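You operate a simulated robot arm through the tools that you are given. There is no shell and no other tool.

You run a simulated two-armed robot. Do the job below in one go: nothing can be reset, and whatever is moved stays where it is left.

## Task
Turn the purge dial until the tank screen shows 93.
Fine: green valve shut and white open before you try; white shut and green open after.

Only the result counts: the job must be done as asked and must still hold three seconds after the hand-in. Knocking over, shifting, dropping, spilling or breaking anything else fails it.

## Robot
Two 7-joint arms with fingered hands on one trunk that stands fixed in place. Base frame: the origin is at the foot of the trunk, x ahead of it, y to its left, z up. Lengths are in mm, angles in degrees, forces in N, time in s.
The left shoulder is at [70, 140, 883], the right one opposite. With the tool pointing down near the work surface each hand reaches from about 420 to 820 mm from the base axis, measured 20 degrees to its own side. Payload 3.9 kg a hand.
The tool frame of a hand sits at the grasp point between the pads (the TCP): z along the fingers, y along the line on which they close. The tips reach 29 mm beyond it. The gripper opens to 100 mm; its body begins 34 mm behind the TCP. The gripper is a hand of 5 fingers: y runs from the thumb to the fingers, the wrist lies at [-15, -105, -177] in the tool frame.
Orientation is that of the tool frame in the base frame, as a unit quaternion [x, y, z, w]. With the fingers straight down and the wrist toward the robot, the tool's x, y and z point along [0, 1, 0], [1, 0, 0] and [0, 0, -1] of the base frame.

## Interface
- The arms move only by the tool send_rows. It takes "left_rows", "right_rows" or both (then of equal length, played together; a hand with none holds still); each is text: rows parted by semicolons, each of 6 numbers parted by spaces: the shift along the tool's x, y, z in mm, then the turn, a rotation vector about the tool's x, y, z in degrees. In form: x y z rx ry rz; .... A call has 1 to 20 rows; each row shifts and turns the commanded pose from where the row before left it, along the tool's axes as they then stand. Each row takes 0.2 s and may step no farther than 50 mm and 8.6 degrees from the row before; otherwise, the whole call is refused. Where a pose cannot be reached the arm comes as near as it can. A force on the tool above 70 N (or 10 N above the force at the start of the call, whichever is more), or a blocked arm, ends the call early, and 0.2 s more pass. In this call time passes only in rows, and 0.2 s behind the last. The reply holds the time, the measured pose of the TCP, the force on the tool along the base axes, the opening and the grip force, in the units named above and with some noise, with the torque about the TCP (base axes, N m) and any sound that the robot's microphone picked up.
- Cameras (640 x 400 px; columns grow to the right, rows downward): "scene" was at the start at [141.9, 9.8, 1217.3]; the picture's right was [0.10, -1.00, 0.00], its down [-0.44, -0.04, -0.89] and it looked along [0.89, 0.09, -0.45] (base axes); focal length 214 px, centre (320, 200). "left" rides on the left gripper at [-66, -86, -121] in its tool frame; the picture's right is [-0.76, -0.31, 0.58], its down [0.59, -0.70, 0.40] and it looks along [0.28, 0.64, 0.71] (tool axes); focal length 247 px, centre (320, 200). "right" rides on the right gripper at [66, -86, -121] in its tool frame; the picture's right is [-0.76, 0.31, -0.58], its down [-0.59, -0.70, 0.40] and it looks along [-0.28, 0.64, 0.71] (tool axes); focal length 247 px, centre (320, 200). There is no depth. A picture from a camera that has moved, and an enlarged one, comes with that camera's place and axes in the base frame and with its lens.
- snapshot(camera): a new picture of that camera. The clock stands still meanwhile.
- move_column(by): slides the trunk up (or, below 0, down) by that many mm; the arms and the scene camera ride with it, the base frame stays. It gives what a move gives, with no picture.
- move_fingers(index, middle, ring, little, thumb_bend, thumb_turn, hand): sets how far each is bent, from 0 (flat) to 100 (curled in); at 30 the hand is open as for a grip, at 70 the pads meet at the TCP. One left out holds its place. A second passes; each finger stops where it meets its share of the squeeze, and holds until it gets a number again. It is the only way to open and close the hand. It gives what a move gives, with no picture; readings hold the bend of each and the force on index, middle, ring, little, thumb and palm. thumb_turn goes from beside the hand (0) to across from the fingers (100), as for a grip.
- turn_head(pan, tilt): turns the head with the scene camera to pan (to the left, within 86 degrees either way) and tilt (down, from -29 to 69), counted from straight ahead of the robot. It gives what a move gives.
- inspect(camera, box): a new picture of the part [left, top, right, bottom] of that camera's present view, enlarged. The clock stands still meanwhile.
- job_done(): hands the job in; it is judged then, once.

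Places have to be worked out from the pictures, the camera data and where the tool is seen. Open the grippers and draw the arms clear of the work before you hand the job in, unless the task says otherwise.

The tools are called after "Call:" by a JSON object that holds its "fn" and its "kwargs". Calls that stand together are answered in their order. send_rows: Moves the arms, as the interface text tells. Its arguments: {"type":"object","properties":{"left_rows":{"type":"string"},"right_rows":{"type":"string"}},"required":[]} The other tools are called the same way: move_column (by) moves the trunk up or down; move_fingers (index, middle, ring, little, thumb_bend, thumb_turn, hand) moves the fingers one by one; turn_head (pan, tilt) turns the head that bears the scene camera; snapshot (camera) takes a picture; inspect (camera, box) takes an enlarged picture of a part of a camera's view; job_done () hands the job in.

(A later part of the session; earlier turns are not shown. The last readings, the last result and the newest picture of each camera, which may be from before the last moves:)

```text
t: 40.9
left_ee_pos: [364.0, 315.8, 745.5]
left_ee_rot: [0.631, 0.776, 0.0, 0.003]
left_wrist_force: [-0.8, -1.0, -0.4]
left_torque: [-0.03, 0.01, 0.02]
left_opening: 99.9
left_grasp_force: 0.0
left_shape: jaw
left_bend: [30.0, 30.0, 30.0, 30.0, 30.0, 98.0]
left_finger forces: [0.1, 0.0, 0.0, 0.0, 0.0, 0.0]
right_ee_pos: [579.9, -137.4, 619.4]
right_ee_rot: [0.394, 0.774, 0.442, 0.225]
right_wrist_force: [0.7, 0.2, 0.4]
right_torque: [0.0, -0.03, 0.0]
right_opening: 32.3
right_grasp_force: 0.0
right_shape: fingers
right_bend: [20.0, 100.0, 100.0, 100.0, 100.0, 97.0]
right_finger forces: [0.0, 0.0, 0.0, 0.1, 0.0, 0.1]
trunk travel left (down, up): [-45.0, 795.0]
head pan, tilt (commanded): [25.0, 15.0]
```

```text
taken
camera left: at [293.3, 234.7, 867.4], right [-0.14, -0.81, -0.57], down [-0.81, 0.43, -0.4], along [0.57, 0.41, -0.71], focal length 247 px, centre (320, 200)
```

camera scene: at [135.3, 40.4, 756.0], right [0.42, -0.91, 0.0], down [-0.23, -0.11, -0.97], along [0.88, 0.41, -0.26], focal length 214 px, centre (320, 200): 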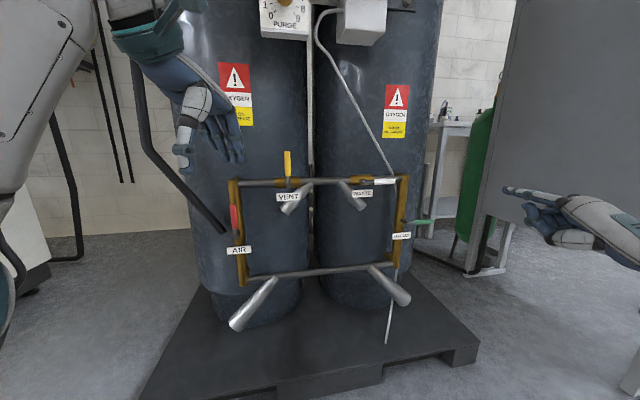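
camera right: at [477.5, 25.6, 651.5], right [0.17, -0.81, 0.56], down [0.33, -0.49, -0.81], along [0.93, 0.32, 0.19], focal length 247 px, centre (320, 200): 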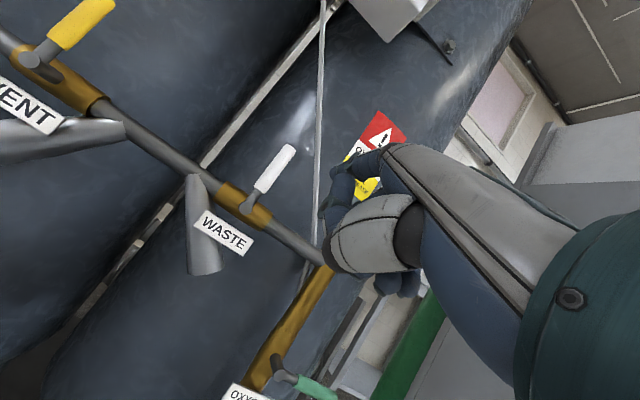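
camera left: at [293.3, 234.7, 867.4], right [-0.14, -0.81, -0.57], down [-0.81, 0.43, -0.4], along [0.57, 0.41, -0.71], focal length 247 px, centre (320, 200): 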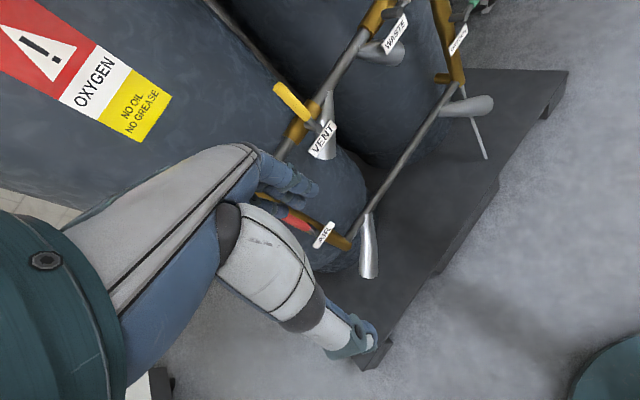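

The trunk move is limited to 400, so I raise it by 400 and look again.

Call:
{"fn": "move_column", "kwargs": {"by": 400}}

Call:
{"fn": "snapshot", "kwargs": {"camera": "scene"}}

Call:
{"fn": "snapshot", "kwargs": {"camera": "left"}}

```text
t: 44.7
left_ee_pos: [364.7, 315.7, 1145.3]
left_ee_rot: [0.631, 0.776, -0.001, 0.002]
left_wrist_force: [0.5, 0.0, -0.2]
left_torque: [0.02, 0.01, -0.04]
left_opening: 99.8
left_grasp_force: 0.0
left_shape: jaw
left_bend: [30.0, 30.0, 30.0, 30.0, 30.0, 98.0]
left_finger forces: [0.1, 0.0, 0.0, 0.0, 0.0, 0.0]
right_ee_pos: [580.8, -138.2, 1019.2]
right_ee_rot: [0.395, 0.773, 0.442, 0.226]
right_wrist_force: [0.3, -0.3, 1.0]
right_torque: [0.0, -0.01, 0.02]
right_opening: 32.4
right_grasp_force: 0.1
right_shape: fingers
right_bend: [20.0, 100.0, 100.0, 100.0, 100.0, 97.0]
right_finger forces: [0.1, 0.0, 0.0, 0.0, 0.0, 0.0]
trunk travel left (down, up): [-445.0, 395.0]
head pan, tilt (commanded): [25.0, 15.0]
```

```text
taken
camera scene: at [135.3, 40.5, 1155.9], right [0.42, -0.91, 0.0], down [-0.23, -0.11, -0.97], along [0.88, 0.41, -0.26], focal length 214 px, centre (320, 200)
```

scene: 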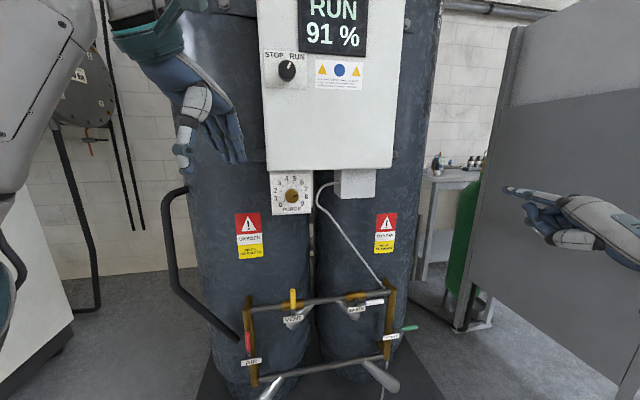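

```text
taken
camera left: at [293.4, 234.7, 1267.3], right [-0.14, -0.81, -0.57], down [-0.81, 0.43, -0.4], along [0.57, 0.41, -0.71], focal length 247 px, centre (320, 200)
```

left: 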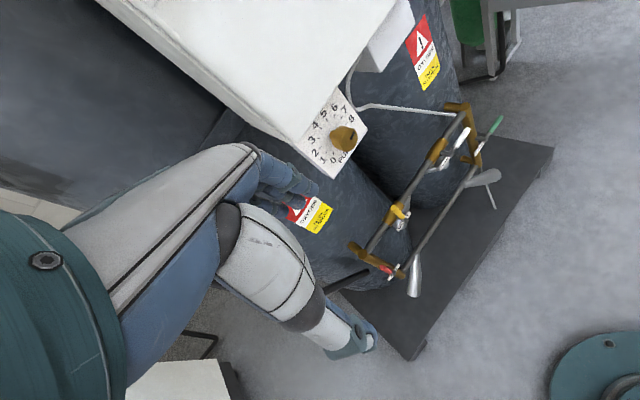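

The whole machine is in view with the dial near the picture's centre. I zoom in on the dial from both cameras to locate it.

Call:
{"fn": "inspect", "kwargs": {"camera": "scene", "box": [250, 150, 340, 230]}}

Call:
{"fn": "inspect", "kwargs": {"camera": "left", "box": [280, 70, 400, 190]}}

```text
5.00 times, centred on (295, 190) of scene
camera zoom: at [135.3, 40.5, 1155.9], right [0.42, -0.91, 0.0], down [-0.23, -0.11, -0.97], along [0.88, 0.41, -0.26], focal length 1072 px, centre (445, 250)
```

zoom: 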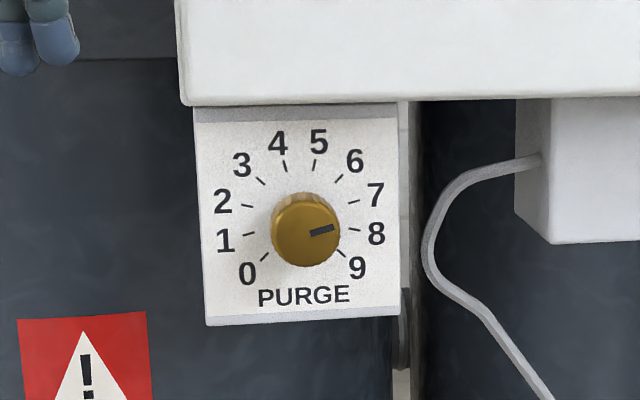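

```text
3.33 times, centred on (340, 130) of left
camera zoom: at [293.4, 234.7, 1267.3], right [-0.14, -0.81, -0.57], down [-0.81, 0.43, -0.4], along [0.57, 0.41, -0.71], focal length 823 px, centre (253, 433)
```

zoom: 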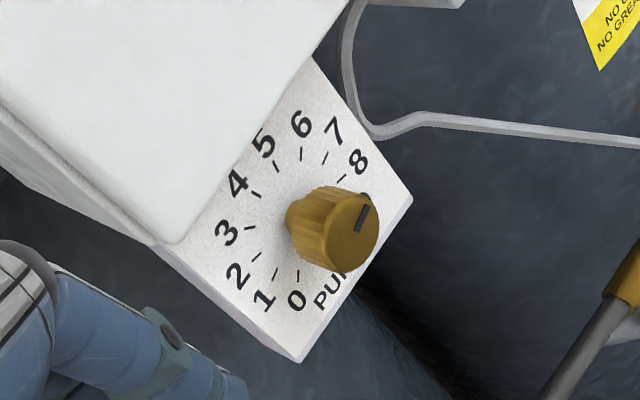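

The knob's face centre is about [549, 304, 1036], 34 mm wide, standing about 22 mm off its plate, with the panel's lower edge near z 1092. I bring the left hand to about [440, 225, 1036] and turn it 24° in yaw first.

Call:
{"fn": "send_rows", "kwargs": {"left_rows": "-34.8 18.3 0 0 0 0; -34.8 18.3 0 0 0 0; -34.8 18.3 0 0 0 0; 0 0 36.3 0 0 0; 0 0 36.3 0 0 0; 0 0 36.3 0 0 0; 0 0 0 0 0 -8; 0 0 0 0 0 -8; 0 0 0 0 0 -8"}}

Call:
{"fn": "snapshot", "kwargs": {"camera": "scene"}}

```text
t: 46.7
left_ee_pos: [444.2, 230.3, 1044.3]
left_ee_rot: [0.456, 0.89, 0.0, -0.001]
left_wrist_force: [-0.7, 0.7, -0.1]
left_torque: [-0.02, 0.0, -0.03]
left_opening: 99.9
left_grasp_force: 0.1
left_shape: jaw
left_bend: [30.0, 30.0, 30.0, 30.0, 30.0, 98.0]
left_finger forces: [0.1, 0.0, 0.0, 0.1, 0.0, 0.0]
left hand out of reach, approached as far as the arm can: row 9
right_ee_pos: [579.6, -137.3, 1019.6]
right_ee_rot: [0.396, 0.773, 0.442, 0.226]
right_wrist_force: [-0.6, -0.4, -0.5]
right_torque: [-0.02, 0.03, 0.0]
right_opening: 32.3
right_grasp_force: 0.1
right_shape: fingers
right_bend: [20.0, 100.0, 100.0, 100.0, 100.0, 97.0]
right_finger forces: [0.1, 0.1, 0.0, 0.0, 0.1, 0.1]
trunk travel left (down, up): [-445.0, 395.0]
head pan, tilt (commanded): [25.0, 15.0]
```

```text
taken
camera scene: at [135.0, 39.9, 1156.0], right [0.42, -0.91, 0.0], down [-0.23, -0.11, -0.97], along [0.88, 0.41, -0.26], focal length 214 px, centre (320, 200)
```

scene: 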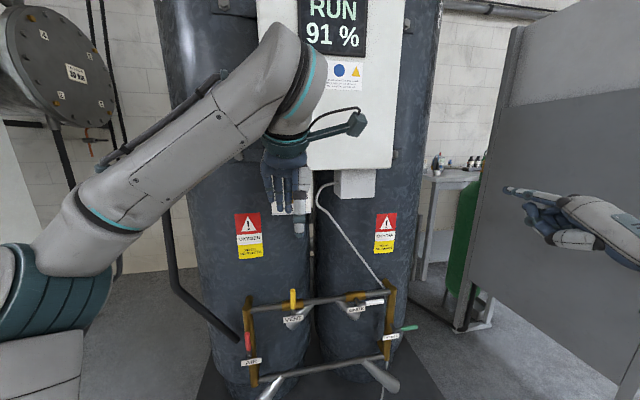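

The yaw is reached (hand y axis now along the machine's normal). I now pitch the left hand up in steps, first about 43°.

Call:
{"fn": "send_rows", "kwargs": {"left_rows": "0 0 0 -8.5 0 0; 0 0 0 -8.5 0 0; 0 0 0 -8.5 0 0; 0 0 0 -8.5 0 0; 0 0 0 -8.5 0 0"}}

Call:
{"fn": "snapshot", "kwargs": {"camera": "scene"}}

```text
t: 47.9
left_ee_pos: [448.9, 237.9, 1053.6]
left_ee_rot: [0.423, 0.83, 0.323, 0.167]
left_wrist_force: [0.6, 0.1, 0.2]
left_torque: [0.01, -0.02, 0.0]
left_opening: 99.4
left_grasp_force: 0.0
left_shape: jaw
left_bend: [30.0, 30.0, 30.0, 30.0, 30.0, 98.0]
left_finger forces: [0.0, 0.1, 0.0, 0.0, 0.0, 0.0]
left hand out of reach, approached as far as the arm can: row 1, 2
right_ee_pos: [580.8, -136.7, 1021.2]
right_ee_rot: [0.395, 0.773, 0.441, 0.226]
right_wrist_force: [0.0, -0.5, -0.4]
right_torque: [0.01, 0.03, 0.0]
right_opening: 32.4
right_grasp_force: 0.0
right_shape: fingers
right_bend: [20.0, 100.0, 100.0, 100.0, 100.0, 97.0]
right_finger forces: [0.0, 0.0, 0.1, 0.0, 0.0, 0.0]
trunk travel left (down, up): [-445.0, 395.0]
head pan, tilt (commanded): [25.0, 15.0]
```

```text
taken
camera scene: at [135.5, 40.7, 1156.0], right [0.42, -0.91, 0.0], down [-0.23, -0.11, -0.97], along [0.88, 0.41, -0.26], focal length 214 px, centre (320, 200)
```

scene: 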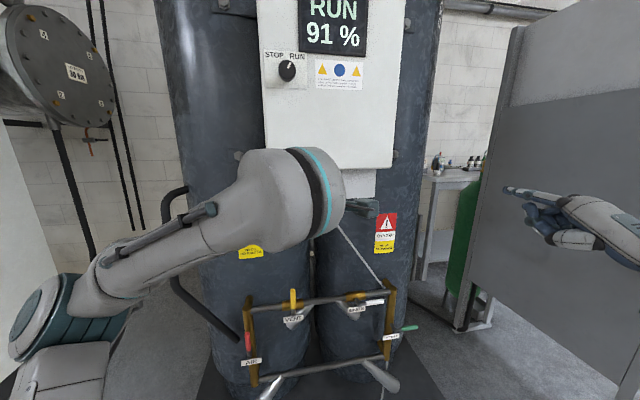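

The left hand follows, pitched about 43°. I pitch the rest up while creeping forward so the wrist stays in reach.

Call:
{"fn": "send_rows", "kwargs": {"left_rows": "0 5 5 -8.5 0 0; 0 4.5 5.5 -8.5 0 0; 0 4 6 -8.5 0 0; 0 3 6 -8.5 0 0; 0 2 6.5 -8.5 0 0; 0 1 7 -5 0 0"}}

Call:
{"fn": "snapshot", "kwargs": {"camera": "scene"}}

Call:
{"fn": "snapshot", "kwargs": {"camera": "left"}}

```text
t: 49.3
left_ee_pos: [437.4, 205.8, 1073.7]
left_ee_rot: [0.32, 0.631, 0.63, 0.321]
left_wrist_force: [-1.2, 0.0, -0.2]
left_torque: [-0.01, -0.03, -0.02]
left_opening: 99.8
left_grasp_force: 0.0
left_shape: jaw
left_bend: [30.0, 30.0, 30.0, 30.0, 30.0, 98.0]
left_finger forces: [0.0, 0.0, 0.1, 0.0, 0.1, 0.1]
left hand out of reach, approached as far as the arm can: row 4, 5, 6
right_ee_pos: [579.2, -138.5, 1019.4]
right_ee_rot: [0.395, 0.773, 0.442, 0.226]
right_wrist_force: [0.5, -0.5, -0.8]
right_torque: [-0.01, 0.03, 0.04]
right_opening: 32.1
right_grasp_force: 0.1
right_shape: fingers
right_bend: [20.0, 100.0, 100.0, 100.0, 100.0, 97.0]
right_finger forces: [0.1, 0.0, 0.0, 0.1, 0.1, 0.0]
trunk travel left (down, up): [-445.0, 395.0]
head pan, tilt (commanded): [25.0, 15.0]
```

```text
taken
camera scene: at [135.2, 40.3, 1156.0], right [0.42, -0.91, 0.0], down [-0.23, -0.11, -0.97], along [0.88, 0.41, -0.26], focal length 214 px, centre (320, 200)
```

scene: 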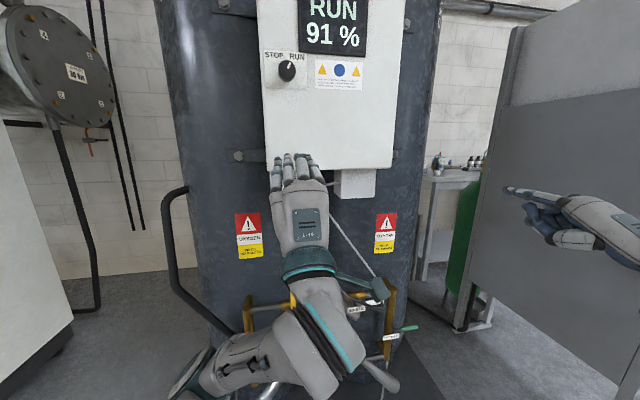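

```text
taken
camera left: at [378.1, 80.8, 989.1], right [0.91, -0.27, -0.31], down [-0.03, 0.71, -0.71], along [0.41, 0.65, 0.64], focal length 247 px, centre (320, 200)
```

left: 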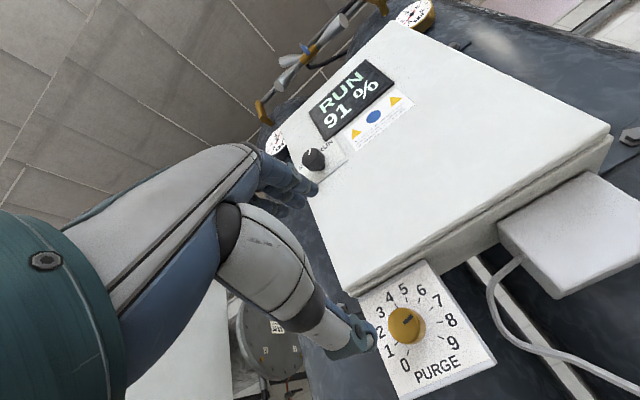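

The left hand is now level, facing the machine (z axis along the normal), and its camera sees both dial and screen. I zoom in on the dial with it.

Call:
{"fn": "inspect", "kwargs": {"camera": "left", "box": [340, 250, 500, 400]}}

Call:
{"fn": "inspect", "kwargs": {"camera": "scene", "box": [240, 130, 400, 250]}}

```text
2.67 times, centred on (420, 325) of left
camera zoom: at [378.1, 80.8, 989.1], right [0.91, -0.27, -0.31], down [-0.03, 0.71, -0.71], along [0.41, 0.65, 0.64], focal length 659 px, centre (53, -133)
```

zoom: 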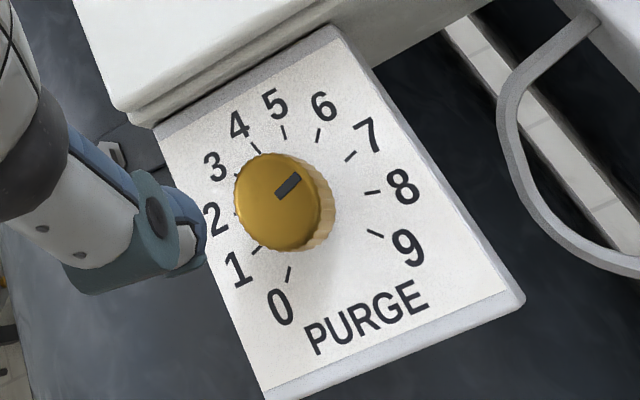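

```text
3.33 times, centred on (320, 190) of scene
camera zoom: at [135.2, 40.3, 1156.0], right [0.42, -0.91, 0.0], down [-0.23, -0.11, -0.97], along [0.88, 0.41, -0.26], focal length 715 px, centre (320, 233)
```

zoom: 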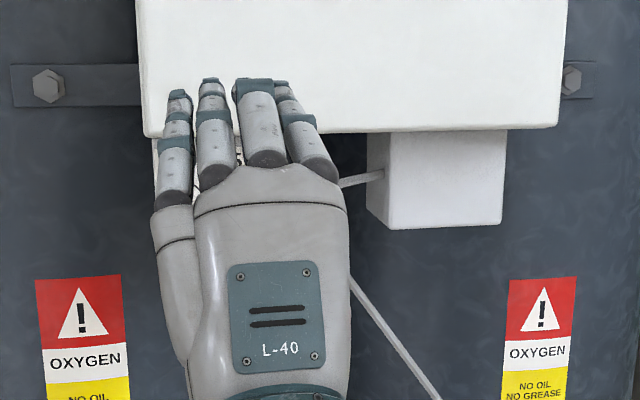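

The knob points at about 7. I pre-shape the left hand for a three-digit pinch (index, middle and thumb half closed, ring and little curled), then move in front of the knob.

Call:
{"fn": "move_fingers", "kwargs": {"hand": "left", "index": 44, "middle": 44, "ring": 100, "little": 100, "thumb_bend": 44}}

Call:
{"fn": "send_rows", "kwargs": {"left_rows": "6.5 -20 20 0 0 0; 6.5 -20 20 0 0 0; 0 0 30 0 0 0"}}

Call:
{"fn": "snapshot", "kwargs": {"camera": "left"}}

Call:
{"fn": "inspect", "kwargs": {"camera": "scene", "box": [240, 130, 400, 250]}}

```text
t: 50.3
left_ee_pos: [438.7, 204.0, 1072.5]
left_ee_rot: [0.321, 0.632, 0.628, 0.321]
left_wrist_force: [0.3, -0.5, 0.0]
left_torque: [0.01, -0.03, -0.04]
left_opening: 65.3
left_grasp_force: 0.1
left_shape: fingers
left_bend: [44.0, 44.0, 100.0, 100.0, 44.0, 98.0]
left_finger forces: [0.0, 0.1, 0.0, 0.1, 0.0, 0.0]
right_ee_pos: [581.0, -138.0, 1019.7]
right_ee_rot: [0.395, 0.773, 0.442, 0.226]
right_wrist_force: [-0.3, -0.7, -0.4]
right_torque: [-0.01, -0.01, -0.02]
right_opening: 32.2
right_grasp_force: 0.0
right_shape: fingers
right_bend: [20.0, 100.0, 100.0, 100.0, 100.0, 97.0]
right_finger forces: [0.0, 0.0, 0.0, 0.0, 0.0, 0.1]
trunk travel left (down, up): [-445.0, 395.0]
head pan, tilt (commanded): [25.0, 15.0]
```

```text
t: 51.1
left_ee_pos: [435.5, 201.6, 1056.5]
left_ee_rot: [0.321, 0.631, 0.629, 0.322]
left_wrist_force: [0.3, -1.6, 0.3]
left_torque: [0.0, 0.0, -0.02]
left_opening: 65.1
left_grasp_force: 0.2
left_shape: fingers
left_bend: [44.0, 44.0, 100.0, 100.0, 44.0, 98.0]
left_finger forces: [0.0, 0.1, 0.0, 0.0, 0.1, 0.0]
left hand out of reach, approached as far as the arm can: row 1, 2, 3
right_ee_pos: [580.6, -137.0, 1019.7]
right_ee_rot: [0.395, 0.773, 0.442, 0.225]
right_wrist_force: [-0.6, 0.4, 0.3]
right_torque: [0.0, -0.01, 0.0]
right_opening: 32.2
right_grasp_force: 0.0
right_shape: fingers
right_bend: [20.0, 100.0, 100.0, 100.0, 100.0, 97.0]
right_finger forces: [0.1, 0.0, 0.1, 0.1, 0.1, 0.0]
trunk travel left (down, up): [-445.0, 395.0]
head pan, tilt (commanded): [25.0, 15.0]
```

```text
taken
camera left: at [374.6, 77.0, 972.0], right [0.91, -0.28, -0.31], down [-0.02, 0.71, -0.71], along [0.41, 0.65, 0.64], focal length 247 px, centre (320, 200)
```

left: 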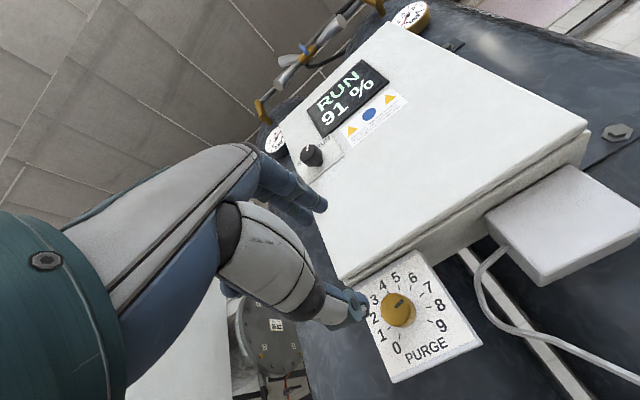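

```text
3.33 times, centred on (320, 190) of scene
camera zoom: at [135.2, 40.5, 1156.0], right [0.42, -0.91, 0.0], down [-0.23, -0.11, -0.97], along [0.88, 0.41, -0.26], focal length 715 px, centre (320, 233)
```

zoom: 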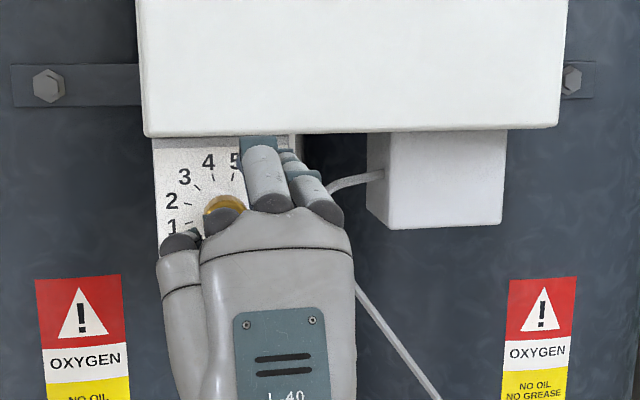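

The arm cannot go forward in this pose with the shoulder this high. I lower the trunk by 200 so the forearm can come up from below, then raise the hand again.

Call:
{"fn": "move_column", "kwargs": {"by": -200}}

Call:
{"fn": "send_rows", "kwargs": {"left_rows": "0 30 0 0 0 0; 0 30 0 0 0 0; 0 30 0 0 0 0; 0 30 0 0 0 0; 0 30 0 0 0 0"}}

```text
t: 53.3
left_ee_pos: [434.3, 201.0, 856.6]
left_ee_rot: [0.321, 0.631, 0.629, 0.322]
left_wrist_force: [-0.4, -0.5, -0.5]
left_torque: [-0.02, -0.01, 0.02]
left_opening: 65.2
left_grasp_force: 0.0
left_shape: fingers
left_bend: [44.0, 44.0, 100.0, 100.0, 44.0, 98.0]
left_finger forces: [0.1, 0.1, 0.0, 0.0, 0.0, 0.0]
right_ee_pos: [579.6, -138.0, 820.7]
right_ee_rot: [0.395, 0.774, 0.441, 0.225]
right_wrist_force: [-0.8, 0.1, -0.2]
right_torque: [0.04, 0.0, 0.04]
right_opening: 32.4
right_grasp_force: 0.0
right_shape: fingers
right_bend: [20.0, 100.0, 100.0, 100.0, 100.0, 97.0]
right_finger forces: [0.1, 0.1, 0.1, 0.0, 0.1, 0.0]
trunk travel left (down, up): [-245.0, 595.0]
head pan, tilt (commanded): [25.0, 15.0]
```

```text
t: 54.5
left_ee_pos: [436.2, 201.8, 1008.1]
left_ee_rot: [0.321, 0.631, 0.629, 0.322]
left_wrist_force: [0.0, 0.5, 0.6]
left_torque: [-0.02, -0.01, 0.01]
left_opening: 65.2
left_grasp_force: 0.1
left_shape: fingers
left_bend: [44.0, 44.0, 100.0, 100.0, 44.0, 98.0]
left_finger forces: [0.1, 0.0, 0.1, 0.1, 0.0, 0.1]
right_ee_pos: [580.3, -136.9, 820.0]
right_ee_rot: [0.395, 0.773, 0.442, 0.226]
right_wrist_force: [0.2, 0.0, -0.8]
right_torque: [0.0, -0.01, -0.01]
right_opening: 32.4
right_grasp_force: 0.1
right_shape: fingers
right_bend: [20.0, 100.0, 100.0, 100.0, 100.0, 97.0]
right_finger forces: [0.0, 0.0, 0.1, 0.0, 0.0, 0.0]
trunk travel left (down, up): [-245.0, 595.0]
head pan, tilt (commanded): [25.0, 15.0]
```

Now the arm follows. I move it up and forward to stand about 60 mm in front of the knob, on its axis.

Call:
{"fn": "send_rows", "kwargs": {"left_rows": "5 9 10 0 0 0; 5 9 25 0 0 0; 5.5 8 25 0 0 0; 0 0 20 0 0 0"}}

Call:
{"fn": "turn_head", "kwargs": {"pan": 25, "tilt": -8}}

Call:
{"fn": "snapshot", "kwargs": {"camera": "left"}}

Call:
{"fn": "snapshot", "kwargs": {"camera": "scene"}}

```text
t: 55.5
left_ee_pos: [454.7, 230.8, 1034.4]
left_ee_rot: [0.322, 0.634, 0.627, 0.318]
left_wrist_force: [0.1, -0.4, 0.3]
left_torque: [-0.01, 0.0, 0.01]
left_opening: 65.2
left_grasp_force: 0.0
left_shape: fingers
left_bend: [44.0, 44.0, 100.0, 100.0, 44.0, 98.0]
left_finger forces: [0.1, 0.1, 0.0, 0.0, 0.1, 0.0]
left hand out of reach, approached as far as the arm can: row 2, 3, 4
right_ee_pos: [579.9, -137.3, 820.0]
right_ee_rot: [0.395, 0.773, 0.442, 0.225]
right_wrist_force: [0.0, 0.3, 0.8]
right_torque: [-0.01, -0.01, 0.02]
right_opening: 32.3
right_grasp_force: 0.1
right_shape: fingers
right_bend: [20.0, 100.0, 100.0, 100.0, 100.0, 97.0]
right_finger forces: [0.0, 0.0, 0.1, 0.0, 0.1, 0.0]
trunk travel left (down, up): [-245.0, 595.0]
head pan, tilt (commanded): [25.0, 15.0]
```

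```text
t: 56.4
left_ee_pos: [454.2, 230.8, 1032.9]
left_ee_rot: [0.321, 0.633, 0.628, 0.318]
left_wrist_force: [-0.5, -1.0, 0.6]
left_torque: [0.0, 0.04, -0.04]
left_opening: 65.0
left_grasp_force: 0.1
left_shape: fingers
left_bend: [44.0, 44.0, 100.0, 100.0, 44.0, 98.0]
left_finger forces: [0.0, 0.0, 0.0, 0.1, 0.0, 0.1]
right_ee_pos: [579.5, -138.0, 818.4]
right_ee_rot: [0.395, 0.773, 0.442, 0.226]
right_wrist_force: [-0.2, 0.5, 0.3]
right_torque: [0.0, 0.02, -0.01]
right_opening: 32.5
right_grasp_force: 0.0
right_shape: fingers
right_bend: [20.0, 100.0, 100.0, 100.0, 100.0, 97.0]
right_finger forces: [0.1, 0.1, 0.0, 0.1, 0.0, 0.0]
trunk travel left (down, up): [-245.0, 595.0]
head pan, tilt (commanded): [25.0, -8.0]
```

```text
taken
camera left: at [394.0, 106.2, 948.7], right [0.91, -0.27, -0.31], down [-0.03, 0.71, -0.71], along [0.41, 0.65, 0.64], focal length 247 px, centre (320, 200)
```

left: 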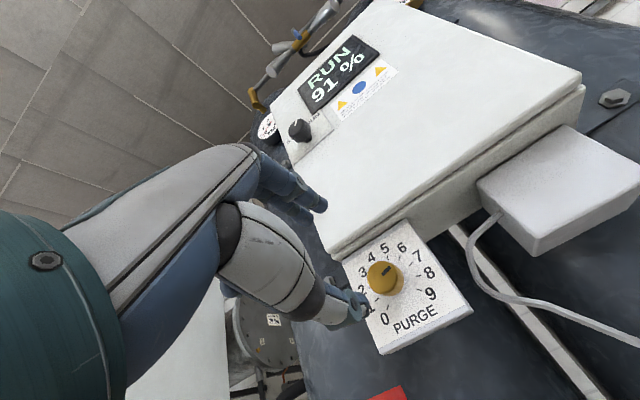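

```text
taken
camera scene: at [128.2, 37.2, 992.3], right [0.42, -0.91, 0.0], down [0.13, 0.06, -0.99], along [0.9, 0.42, 0.14], focal length 214 px, centre (320, 200)
```

scene: 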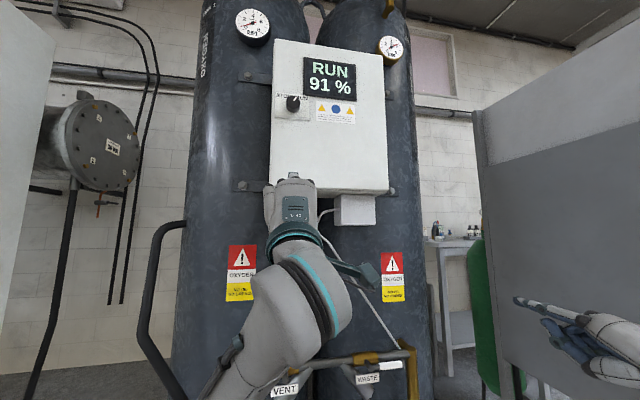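

The left arm stops about 45 mm short in this pose. I try rolling the hand 40° to see whether that frees the wrist.

Call:
{"fn": "send_rows", "kwargs": {"left_rows": "0 0 0 0 0 -8; 0 0 0 0 0 -8; 0 0 0 0 0 -8; 0 0 0 0 0 -8; 0 0 0 0 0 -8"}}

Call:
{"fn": "send_rows", "kwargs": {"left_rows": "0 0 15 0 0 0; 0 0 15 0 0 0"}}

Call:
{"fn": "snapshot", "kwargs": {"camera": "left"}}

```text
t: 57.6
left_ee_pos: [360.2, 225.0, 1007.8]
left_ee_rot: [0.134, 0.695, 0.515, 0.483]
left_wrist_force: [-0.2, 0.6, 0.0]
left_torque: [0.02, 0.0, -0.01]
left_opening: 65.2
left_grasp_force: 0.1
left_shape: fingers
left_bend: [44.0, 44.0, 100.0, 100.0, 44.0, 98.0]
left_finger forces: [0.0, 0.1, 0.1, 0.1, 0.0, 0.1]
left hand out of reach, approached as far as the arm can: row 1, 2, 3, 4, 5
right_ee_pos: [580.7, -138.4, 819.2]
right_ee_rot: [0.395, 0.773, 0.442, 0.226]
right_wrist_force: [0.1, 0.0, 0.3]
right_torque: [0.02, -0.03, 0.01]
right_opening: 32.4
right_grasp_force: 0.1
right_shape: fingers
right_bend: [20.0, 100.0, 100.0, 100.0, 100.0, 97.0]
right_finger forces: [0.0, 0.0, 0.0, 0.0, 0.0, 0.0]
trunk travel left (down, up): [-245.0, 595.0]
head pan, tilt (commanded): [25.0, -8.0]
```

```text
t: 58.2
left_ee_pos: [371.8, 229.0, 1003.7]
left_ee_rot: [0.133, 0.696, 0.515, 0.482]
left_wrist_force: [0.9, -0.1, 0.3]
left_torque: [0.01, 0.0, 0.01]
left_opening: 65.0
left_grasp_force: 0.1
left_shape: fingers
left_bend: [44.0, 44.0, 100.0, 100.0, 44.0, 98.0]
left_finger forces: [0.0, 0.0, 0.0, 0.1, 0.0, 0.0]
left hand out of reach, approached as far as the arm can: row 1, 2
right_ee_pos: [579.0, -135.9, 821.1]
right_ee_rot: [0.394, 0.773, 0.442, 0.226]
right_wrist_force: [-0.2, 0.1, 0.6]
right_torque: [-0.05, 0.04, 0.02]
right_opening: 32.6
right_grasp_force: 0.0
right_shape: fingers
right_bend: [20.0, 100.0, 100.0, 100.0, 100.0, 97.0]
right_finger forces: [0.1, 0.0, 0.0, 0.0, 0.1, 0.0]
trunk travel left (down, up): [-245.0, 595.0]
head pan, tilt (commanded): [25.0, -8.0]
```

```text
taken
camera left: at [333.0, 76.1, 967.4], right [0.94, -0.31, 0.14], down [0.25, 0.33, -0.91], along [0.24, 0.89, 0.39], focal length 247 px, centre (320, 200)
```

left: 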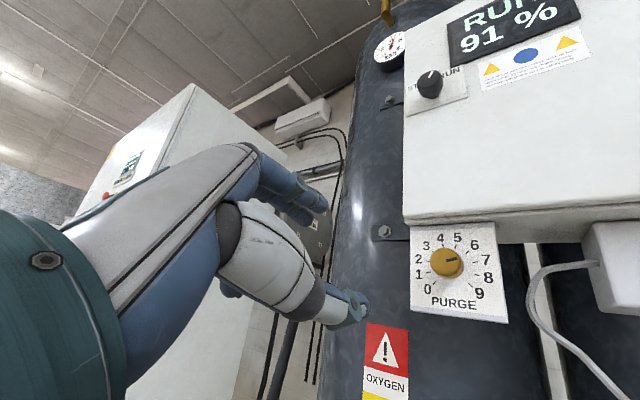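

Rolling the left hand only pulls it back; the right arm lines up with the machine's normal much better at the dial. I stow the left hand to the left and down.

Call:
{"fn": "send_rows", "kwargs": {"left_rows": "31 -4 10 0 0 0; 31 -4 10 0 0 0; 31 -4 10 0 0 0; 31 -4 10 0 0 0; 31 -4 10 0 0 0; 31 -4 10 0 0 0"}}

Call:
{"fn": "snapshot", "kwargs": {"camera": "scene"}}

```text
t: 59.6
left_ee_pos: [318.6, 308.4, 913.6]
left_ee_rot: [0.134, 0.697, 0.515, 0.481]
left_wrist_force: [0.6, 0.5, 0.1]
left_torque: [0.0, 0.01, -0.03]
left_opening: 65.2
left_grasp_force: 0.1
left_shape: fingers
left_bend: [44.0, 44.0, 100.0, 100.0, 44.0, 98.0]
left_finger forces: [0.0, 0.0, 0.1, 0.1, 0.0, 0.0]
left hand out of reach, approached as far as the arm can: row 1, 2, 3, 4, 5, 6
right_ee_pos: [579.2, -137.1, 819.2]
right_ee_rot: [0.395, 0.773, 0.442, 0.225]
right_wrist_force: [1.1, 0.2, 0.8]
right_torque: [0.01, -0.03, -0.03]
right_opening: 32.1
right_grasp_force: 0.0
right_shape: fingers
right_bend: [20.0, 100.0, 100.0, 100.0, 100.0, 97.0]
right_finger forces: [0.0, 0.1, 0.0, 0.0, 0.0, 0.1]
trunk travel left (down, up): [-245.0, 595.0]
head pan, tilt (commanded): [25.0, -8.0]
```

```text
taken
camera scene: at [128.1, 37.4, 992.4], right [0.42, -0.91, 0.0], down [0.13, 0.06, -0.99], along [0.9, 0.42, 0.14], focal length 214 px, centre (320, 200)
```

scene: 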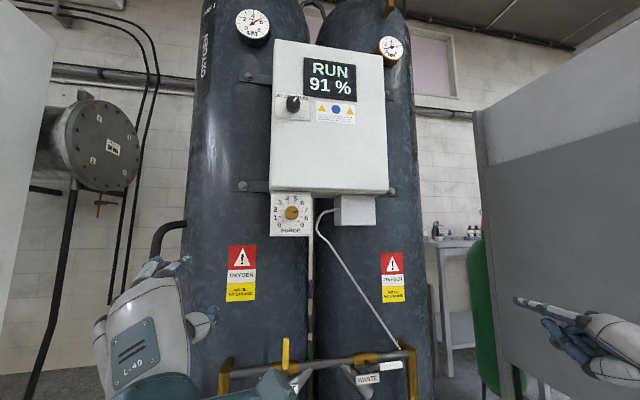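

The left hand is at [319, 308, 914]. I turn it back to fingers-down on its own side so that it keeps well out of the right arm's way.

Call:
{"fn": "send_rows", "kwargs": {"left_rows": "0 0 0 0 0 8; 0 0 0 0 0 8; 0 0 0 0 0 8; 0 0 0 0 0 8; 0 0 0 0 0 8; 0 0 0 8.5 0 0; 0 0 0 8.5 0 0; 0 0 0 8.5 0 0; 0 0 0 8.5 0 0; 0 0 0 8.5 0 0; 0 0 0 8.5 0 0; 0 0 0 8.5 0 0; 0 0 0 8.5 0 0; 0 0 0 8.5 0 0; 0 0 0 8.5 0 0"}}

Call:
{"fn": "snapshot", "kwargs": {"camera": "scene"}}

```text
t: 62.8
left_ee_pos: [403.7, 282.2, 941.7]
left_ee_rot: [0.456, 0.886, 0.069, -0.042]
left_wrist_force: [0.8, 1.0, 0.2]
left_torque: [0.01, -0.03, 0.02]
left_opening: 65.3
left_grasp_force: 0.1
left_shape: fingers
left_bend: [44.0, 44.0, 100.0, 100.0, 44.0, 98.0]
left_finger forces: [0.0, 0.0, 0.0, 0.0, 0.0, 0.0]
left hand out of reach, approached as far as the arm can: row 1, 2, 3, 4, 11, 12, 13, 14, 15
right_ee_pos: [579.9, -138.2, 819.5]
right_ee_rot: [0.396, 0.773, 0.441, 0.226]
right_wrist_force: [-0.6, -0.3, 0.1]
right_torque: [0.01, 0.02, 0.02]
right_opening: 32.2
right_grasp_force: 0.0
right_shape: fingers
right_bend: [20.0, 100.0, 100.0, 100.0, 100.0, 97.0]
right_finger forces: [0.0, 0.1, 0.1, 0.1, 0.0, 0.1]
trunk travel left (down, up): [-245.0, 595.0]
head pan, tilt (commanded): [25.0, -8.0]
```

```text
taken
camera scene: at [128.2, 37.0, 992.3], right [0.42, -0.91, 0.0], down [0.13, 0.06, -0.99], along [0.9, 0.42, 0.14], focal length 214 px, centre (320, 200)
```

scene: 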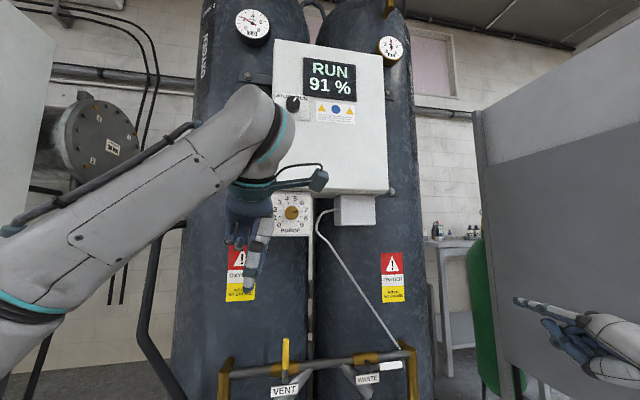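

The left hand points down again near [404, 282, 942]. I slide it left, turning its yaw back.

Call:
{"fn": "send_rows", "kwargs": {"left_rows": "35 0 10 0 0 8; 35 0 10 0 0 8; 35 0 10 0 0 8; 30 10 10 0 0 0; 30 10 10 0 0 0"}}

Call:
{"fn": "snapshot", "kwargs": {"camera": "scene"}}

```text
t: 64.0
left_ee_pos: [375.1, 446.1, 916.2]
left_ee_rot: [0.63, 0.773, 0.059, -0.055]
left_wrist_force: [0.2, 0.3, 0.8]
left_torque: [0.0, -0.03, 0.01]
left_opening: 65.0
left_grasp_force: 0.0
left_shape: fingers
left_bend: [44.0, 44.0, 100.0, 100.0, 44.0, 98.0]
left_finger forces: [0.0, 0.0, 0.0, 0.0, 0.1, 0.1]
left hand out of reach, approached as far as the arm can: row 1, 2
right_ee_pos: [579.4, -137.8, 819.3]
right_ee_rot: [0.395, 0.774, 0.442, 0.225]
right_wrist_force: [-0.3, 0.5, 0.3]
right_torque: [0.0, -0.02, 0.01]
right_opening: 32.3
right_grasp_force: 0.0
right_shape: fingers
right_bend: [20.0, 100.0, 100.0, 100.0, 100.0, 97.0]
right_finger forces: [0.0, 0.0, 0.0, 0.0, 0.0, 0.0]
trunk travel left (down, up): [-245.0, 595.0]
head pan, tilt (commanded): [25.0, -8.0]
```

```text
taken
camera scene: at [128.2, 37.3, 992.4], right [0.42, -0.91, 0.0], down [0.13, 0.06, -0.99], along [0.9, 0.42, 0.14], focal length 214 px, centre (320, 200)
```

scene: 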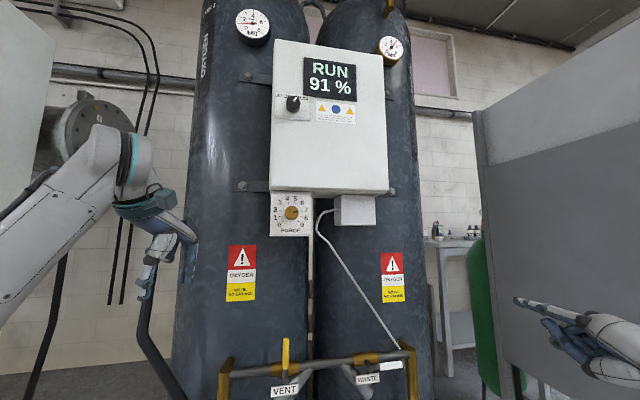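

The left arm is clear. I preset the right hand's fingers for a pinch and bring the right hand across and up in front of the dial, about 120 mm before the panel.

Call:
{"fn": "move_fingers", "kwargs": {"hand": "right", "index": 44, "middle": 44, "ring": 100, "little": 100, "thumb_bend": 44}}

Call:
{"fn": "send_rows", "kwargs": {"right_rows": "37.5 24.2 -1.2 0 0 0; 37.5 24.2 -1.2 0 0 0; 37.5 24.2 -1.2 0 0 0; 37.5 24.2 -1.2 0 0 0; 37.5 24.2 -1.2 0 0 0; 37.5 24.2 -1.2 0 0 0; 37.5 24.2 -1.2 0 0 0; 37.5 24.2 -1.2 0 0 0; 37.5 24.2 -1.2 0 0 0; 37.5 24.2 -1.2 0 0 0"}}

Call:
{"fn": "snapshot", "kwargs": {"camera": "scene"}}

Call:
{"fn": "snapshot", "kwargs": {"camera": "right"}}

```text
t: 65.0
left_ee_pos: [373.5, 445.1, 915.7]
left_ee_rot: [0.63, 0.772, 0.059, -0.055]
left_wrist_force: [-0.2, 0.2, -0.5]
left_torque: [-0.02, 0.02, 0.0]
left_opening: 65.2
left_grasp_force: 0.0
left_shape: fingers
left_bend: [44.0, 44.0, 100.0, 100.0, 44.0, 98.0]
left_finger forces: [0.0, 0.0, 0.0, 0.0, 0.0, 0.0]
right_ee_pos: [580.7, -136.6, 821.0]
right_ee_rot: [0.395, 0.773, 0.441, 0.226]
right_wrist_force: [-0.2, -0.2, 0.6]
right_torque: [0.01, 0.04, -0.02]
right_opening: 64.6
right_grasp_force: 0.0
right_shape: fingers
right_bend: [44.0, 44.0, 100.0, 100.0, 44.0, 97.0]
right_finger forces: [0.1, 0.0, 0.1, 0.0, 0.1, 0.0]
trunk travel left (down, up): [-245.0, 595.0]
head pan, tilt (commanded): [25.0, -8.0]
```

```text
t: 67.2
left_ee_pos: [373.5, 445.2, 915.2]
left_ee_rot: [0.63, 0.773, 0.058, -0.055]
left_wrist_force: [0.0, 0.3, 1.3]
left_torque: [-0.01, -0.03, 0.01]
left_opening: 65.1
left_grasp_force: 0.0
left_shape: fingers
left_bend: [44.0, 44.0, 100.0, 100.0, 44.0, 98.0]
left_finger forces: [0.0, 0.0, 0.1, 0.1, 0.0, 0.0]
right_ee_pos: [451.5, 233.4, 1035.5]
right_ee_rot: [0.395, 0.773, 0.441, 0.226]
right_wrist_force: [0.5, 0.8, 0.1]
right_torque: [0.0, 0.0, 0.03]
right_opening: 64.8
right_grasp_force: 0.0
right_shape: fingers
right_bend: [44.0, 44.0, 100.0, 100.0, 44.0, 98.0]
right_finger forces: [0.1, 0.1, 0.1, 0.0, 0.0, 0.0]
trunk travel left (down, up): [-245.0, 595.0]
head pan, tilt (commanded): [25.0, -8.0]
```

```text
taken
camera scene: at [128.3, 37.6, 992.3], right [0.42, -0.91, 0.0], down [0.13, 0.06, -0.99], along [0.9, 0.42, 0.14], focal length 214 px, centre (320, 200)
```

scene: 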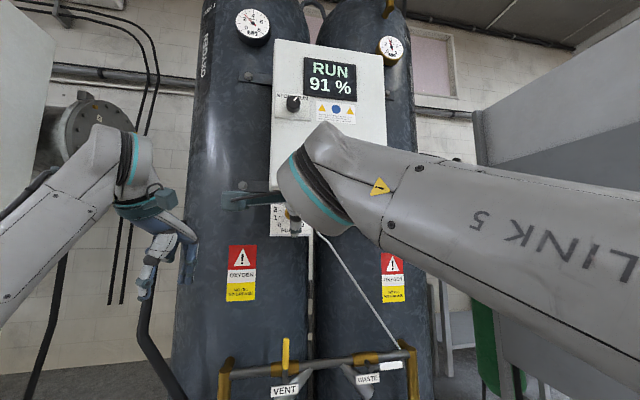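

```text
taken
camera right: at [292.0, 201.0, 1022.7], right [0.17, -0.81, 0.56], down [0.33, -0.49, -0.81], along [0.93, 0.32, 0.19], focal length 247 px, centre (320, 200)
```

right: 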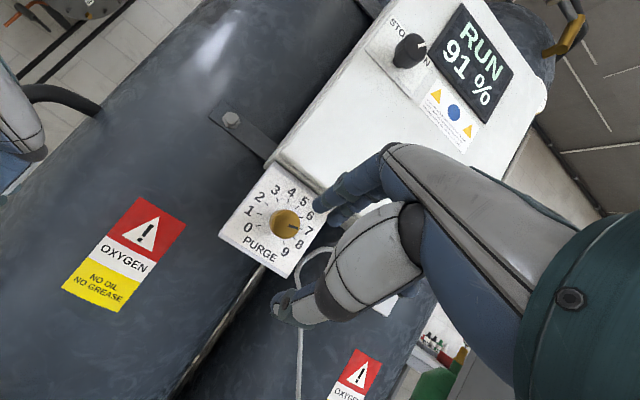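

The right hand reached [451, 233, 1035], and its camera sees both dial and screen. I pitch it up the remaining 30° so that its axis lies along the knob's axis.

Call:
{"fn": "send_rows", "kwargs": {"right_rows": "0 0 0 -7.6 0 0; 0 0 0 -7.6 0 0; 0 0 0 -7.6 0 0; 0 0 0 -7.6 0 0"}}

Call:
{"fn": "snapshot", "kwargs": {"camera": "right"}}

Call:
{"fn": "snapshot", "kwargs": {"camera": "scene"}}

```text
t: 68.2
left_ee_pos: [373.4, 444.8, 914.8]
left_ee_rot: [0.631, 0.772, 0.058, -0.055]
left_wrist_force: [0.8, -0.1, 0.1]
left_torque: [0.02, -0.01, 0.04]
left_opening: 65.2
left_grasp_force: 0.1
left_shape: fingers
left_bend: [44.0, 44.0, 100.0, 100.0, 44.0, 98.0]
left_finger forces: [0.0, 0.1, 0.1, 0.1, 0.1, 0.0]
right_ee_pos: [449.8, 232.3, 1034.8]
right_ee_rot: [0.321, 0.63, 0.63, 0.321]
right_wrist_force: [0.5, -0.8, 0.7]
right_torque: [-0.01, 0.0, -0.01]
right_opening: 64.9
right_grasp_force: 0.2
right_shape: fingers
right_bend: [44.0, 44.0, 100.0, 100.0, 44.0, 98.0]
right_finger forces: [0.0, 0.0, 0.1, 0.0, 0.0, 0.1]
trunk travel left (down, up): [-245.0, 595.0]
head pan, tilt (commanded): [25.0, -8.0]
```

```text
taken
camera right: at [314.0, 216.0, 948.6], right [-0.02, -0.95, 0.31], down [0.67, -0.24, -0.7], along [0.74, 0.19, 0.64], focal length 247 px, centre (320, 200)
```

right: 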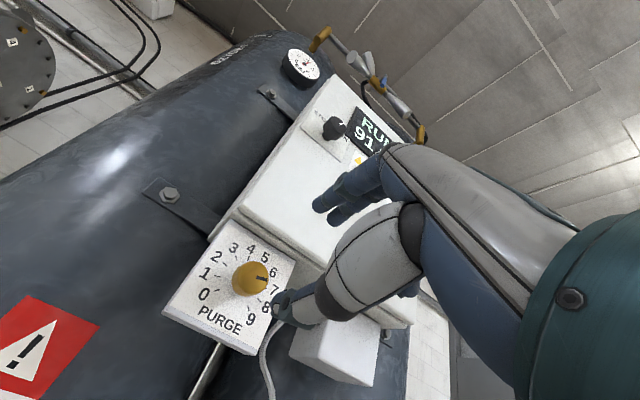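

```text
taken
camera scene: at [128.3, 37.3, 992.4], right [0.42, -0.91, 0.0], down [0.13, 0.06, -0.99], along [0.9, 0.42, 0.14], focal length 214 px, centre (320, 200)
```

scene: 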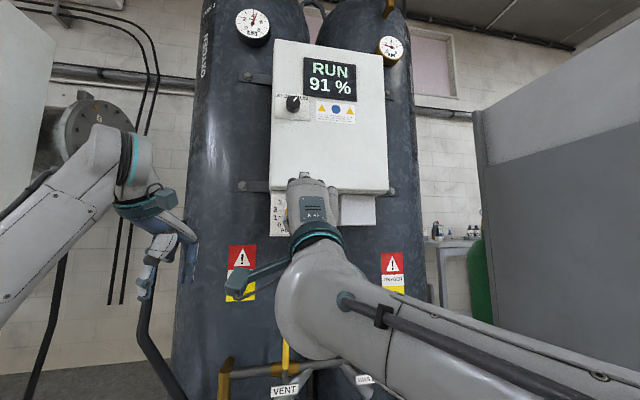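

The wrist reaches this pose fully. The knob appears on the hand's axis, at about 125–137 mm ahead; I advance 55 mm and check alignment again.

Call:
{"fn": "send_rows", "kwargs": {"right_rows": "0 0 28 0 0 0; 0 0 27 0 0 0"}}

Call:
{"fn": "snapshot", "kwargs": {"camera": "right"}}

Call:
{"fn": "inspect", "kwargs": {"camera": "right", "box": [160, 200, 340, 360]}}

```text
t: 68.8
left_ee_pos: [375.0, 445.5, 916.1]
left_ee_rot: [0.63, 0.772, 0.058, -0.056]
left_wrist_force: [0.5, -0.5, 0.3]
left_torque: [0.01, 0.01, 0.0]
left_opening: 65.0
left_grasp_force: 0.0
left_shape: fingers
left_bend: [44.0, 44.0, 100.0, 100.0, 44.0, 98.0]
left_finger forces: [0.0, 0.1, 0.0, 0.0, 0.0, 0.0]
right_ee_pos: [496.2, 263.7, 1033.7]
right_ee_rot: [0.322, 0.63, 0.629, 0.322]
right_wrist_force: [0.1, -0.7, 0.0]
right_torque: [0.02, 0.03, 0.02]
right_opening: 64.9
right_grasp_force: 0.0
right_shape: fingers
right_bend: [44.0, 44.0, 100.0, 100.0, 44.0, 98.0]
right_finger forces: [0.0, 0.0, 0.0, 0.0, 0.0, 0.0]
trunk travel left (down, up): [-245.0, 595.0]
head pan, tilt (commanded): [25.0, -8.0]
```

```text
taken
camera right: at [359.2, 247.6, 948.6], right [-0.02, -0.95, 0.31], down [0.67, -0.24, -0.7], along [0.74, 0.19, 0.64], focal length 247 px, centre (320, 200)
```

right: 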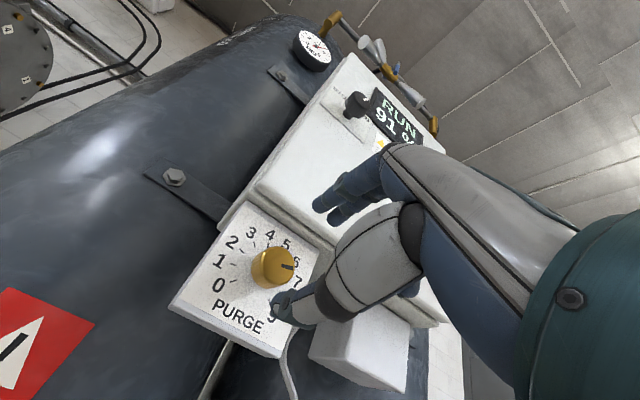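

```text
2.50 times, centred on (250, 280) of right
camera zoom: at [359.2, 247.6, 948.6], right [-0.02, -0.95, 0.31], down [0.67, -0.24, -0.7], along [0.74, 0.19, 0.64], focal length 617 px, centre (495, 0)
```

zoom: 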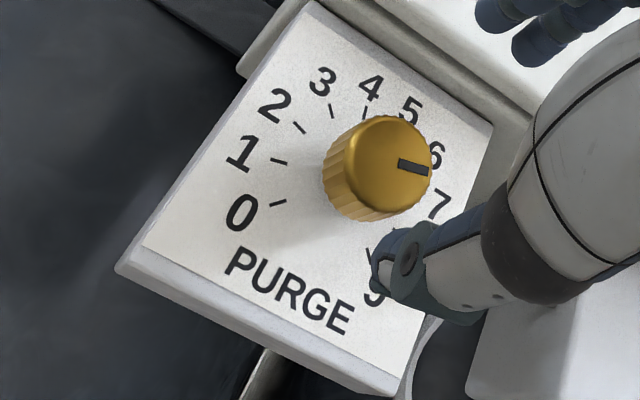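

The knob's centre lies within a few mm of the hand axis, roughly 63–75 mm ahead. I shift 2 mm left and 3 mm down, advance 25 mm and look again.

Call:
{"fn": "send_rows", "kwargs": {"right_rows": "2 -3 12 0 0 0; 0 0 13 0 0 0"}}

Call:
{"fn": "inspect", "kwargs": {"camera": "right", "box": [180, 180, 360, 340]}}

Call:
{"fn": "inspect", "kwargs": {"camera": "scene", "box": [240, 140, 400, 260]}}

```text
t: 69.4
left_ee_pos: [374.7, 445.3, 916.1]
left_ee_rot: [0.63, 0.772, 0.058, -0.056]
left_wrist_force: [0.3, -0.1, 0.0]
left_torque: [-0.01, -0.01, 0.03]
left_opening: 65.1
left_grasp_force: 0.0
left_shape: fingers
left_bend: [44.0, 44.0, 100.0, 100.0, 44.0, 98.0]
left_finger forces: [0.0, 0.1, 0.0, 0.0, 0.0, 0.0]
right_ee_pos: [515.5, 282.3, 1030.8]
right_ee_rot: [0.322, 0.631, 0.629, 0.321]
right_wrist_force: [-0.3, -0.3, -0.3]
right_torque: [-0.03, 0.0, -0.01]
right_opening: 64.6
right_grasp_force: 0.0
right_shape: fingers
right_bend: [44.0, 44.0, 100.0, 100.0, 44.0, 98.0]
right_finger forces: [0.0, 0.0, 0.1, 0.0, 0.2, 0.1]
trunk travel left (down, up): [-245.0, 595.0]
head pan, tilt (commanded): [25.0, -8.0]
```

```text
2.50 times, centred on (270, 260) of right
camera zoom: at [378.0, 264.1, 945.2], right [-0.02, -0.95, 0.31], down [0.67, -0.24, -0.7], along [0.74, 0.19, 0.64], focal length 617 px, centre (445, 50)
```

zoom: 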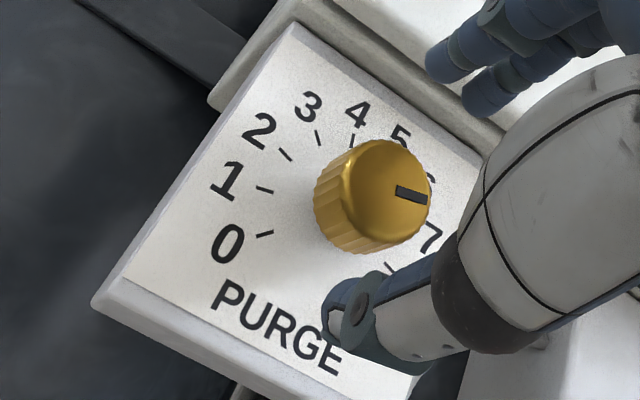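

```text
3.33 times, centred on (320, 200) of scene
camera zoom: at [128.4, 37.4, 992.4], right [0.42, -0.91, 0.0], down [0.13, 0.06, -0.99], along [0.9, 0.42, 0.14], focal length 715 px, centre (320, 200)
```

zoom: 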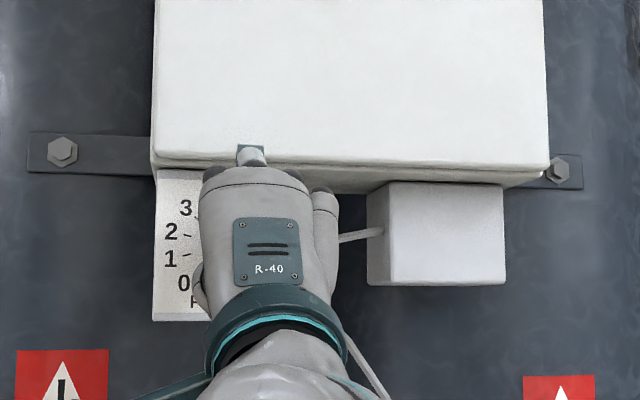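

The knob is on axis, about 38 mm ahead of the grasp point. I narrow the pinch slightly to keep clear of the panel above and advance 16 mm.

Call:
{"fn": "move_fingers", "kwargs": {"hand": "right", "index": 49, "middle": 49, "thumb_bend": 49}}

Call:
{"fn": "send_rows", "kwargs": {"right_rows": "0 0 8 0 0 0; 0 0 8 0 0 0"}}

Call:
{"fn": "inspect", "kwargs": {"camera": "right", "box": [180, 160, 380, 320]}}

```text
t: 70.4
left_ee_pos: [374.5, 444.9, 916.5]
left_ee_rot: [0.63, 0.773, 0.059, -0.054]
left_wrist_force: [0.2, 0.1, -0.7]
left_torque: [0.01, 0.02, -0.01]
left_opening: 65.2
left_grasp_force: 0.1
left_shape: fingers
left_bend: [44.0, 44.0, 100.0, 100.0, 44.0, 98.0]
left_finger forces: [0.0, 0.0, 0.0, 0.1, 0.0, 0.1]
right_ee_pos: [514.9, 280.7, 1030.8]
right_ee_rot: [0.322, 0.63, 0.63, 0.321]
right_wrist_force: [-0.1, -0.5, 0.3]
right_torque: [0.01, 0.02, -0.02]
right_opening: 53.0
right_grasp_force: 0.1
right_shape: fingers
right_bend: [49.0, 49.0, 100.0, 100.0, 49.0, 98.0]
right_finger forces: [0.0, 0.0, 0.0, 0.0, 0.0, 0.0]
trunk travel left (down, up): [-245.0, 595.0]
head pan, tilt (commanded): [25.0, -8.0]
```

```text
t: 71.2
left_ee_pos: [373.2, 445.3, 915.0]
left_ee_rot: [0.63, 0.772, 0.058, -0.054]
left_wrist_force: [-0.9, 0.2, 0.3]
left_torque: [0.02, -0.03, 0.02]
left_opening: 65.0
left_grasp_force: 0.2
left_shape: fingers
left_bend: [44.0, 44.0, 100.0, 100.0, 44.0, 98.0]
left_finger forces: [0.0, 0.1, 0.0, 0.0, 0.1, 0.0]
right_ee_pos: [523.3, 264.5, 1064.7]
right_ee_rot: [0.326, 0.61, 0.645, 0.325]
right_wrist_force: [0.0, -0.1, -0.7]
right_torque: [0.04, -0.02, -0.02]
right_opening: 52.9
right_grasp_force: 0.0
right_shape: fingers
right_bend: [49.0, 49.0, 100.0, 100.0, 49.0, 98.0]
right_finger forces: [0.0, 0.0, 0.0, 0.1, 0.1, 0.1]
trunk travel left (down, up): [-245.0, 595.0]
head pan, tilt (commanded): [25.0, -8.0]
stopped in row 2 (right hand): the arm was blocked; the commanded pose is now the measured one
```

```text
2.50 times, centred on (280, 240) of right
camera zoom: at [387.7, 254.2, 974.1], right [-0.04, -0.96, 0.26], down [0.68, -0.22, -0.7], along [0.73, 0.15, 0.66], focal length 617 px, centre (420, 100)
```

zoom: 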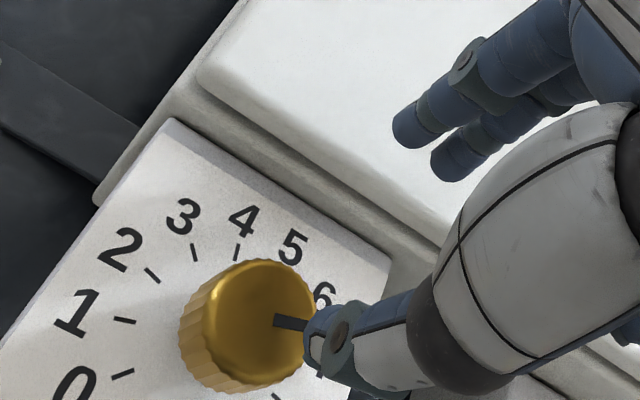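

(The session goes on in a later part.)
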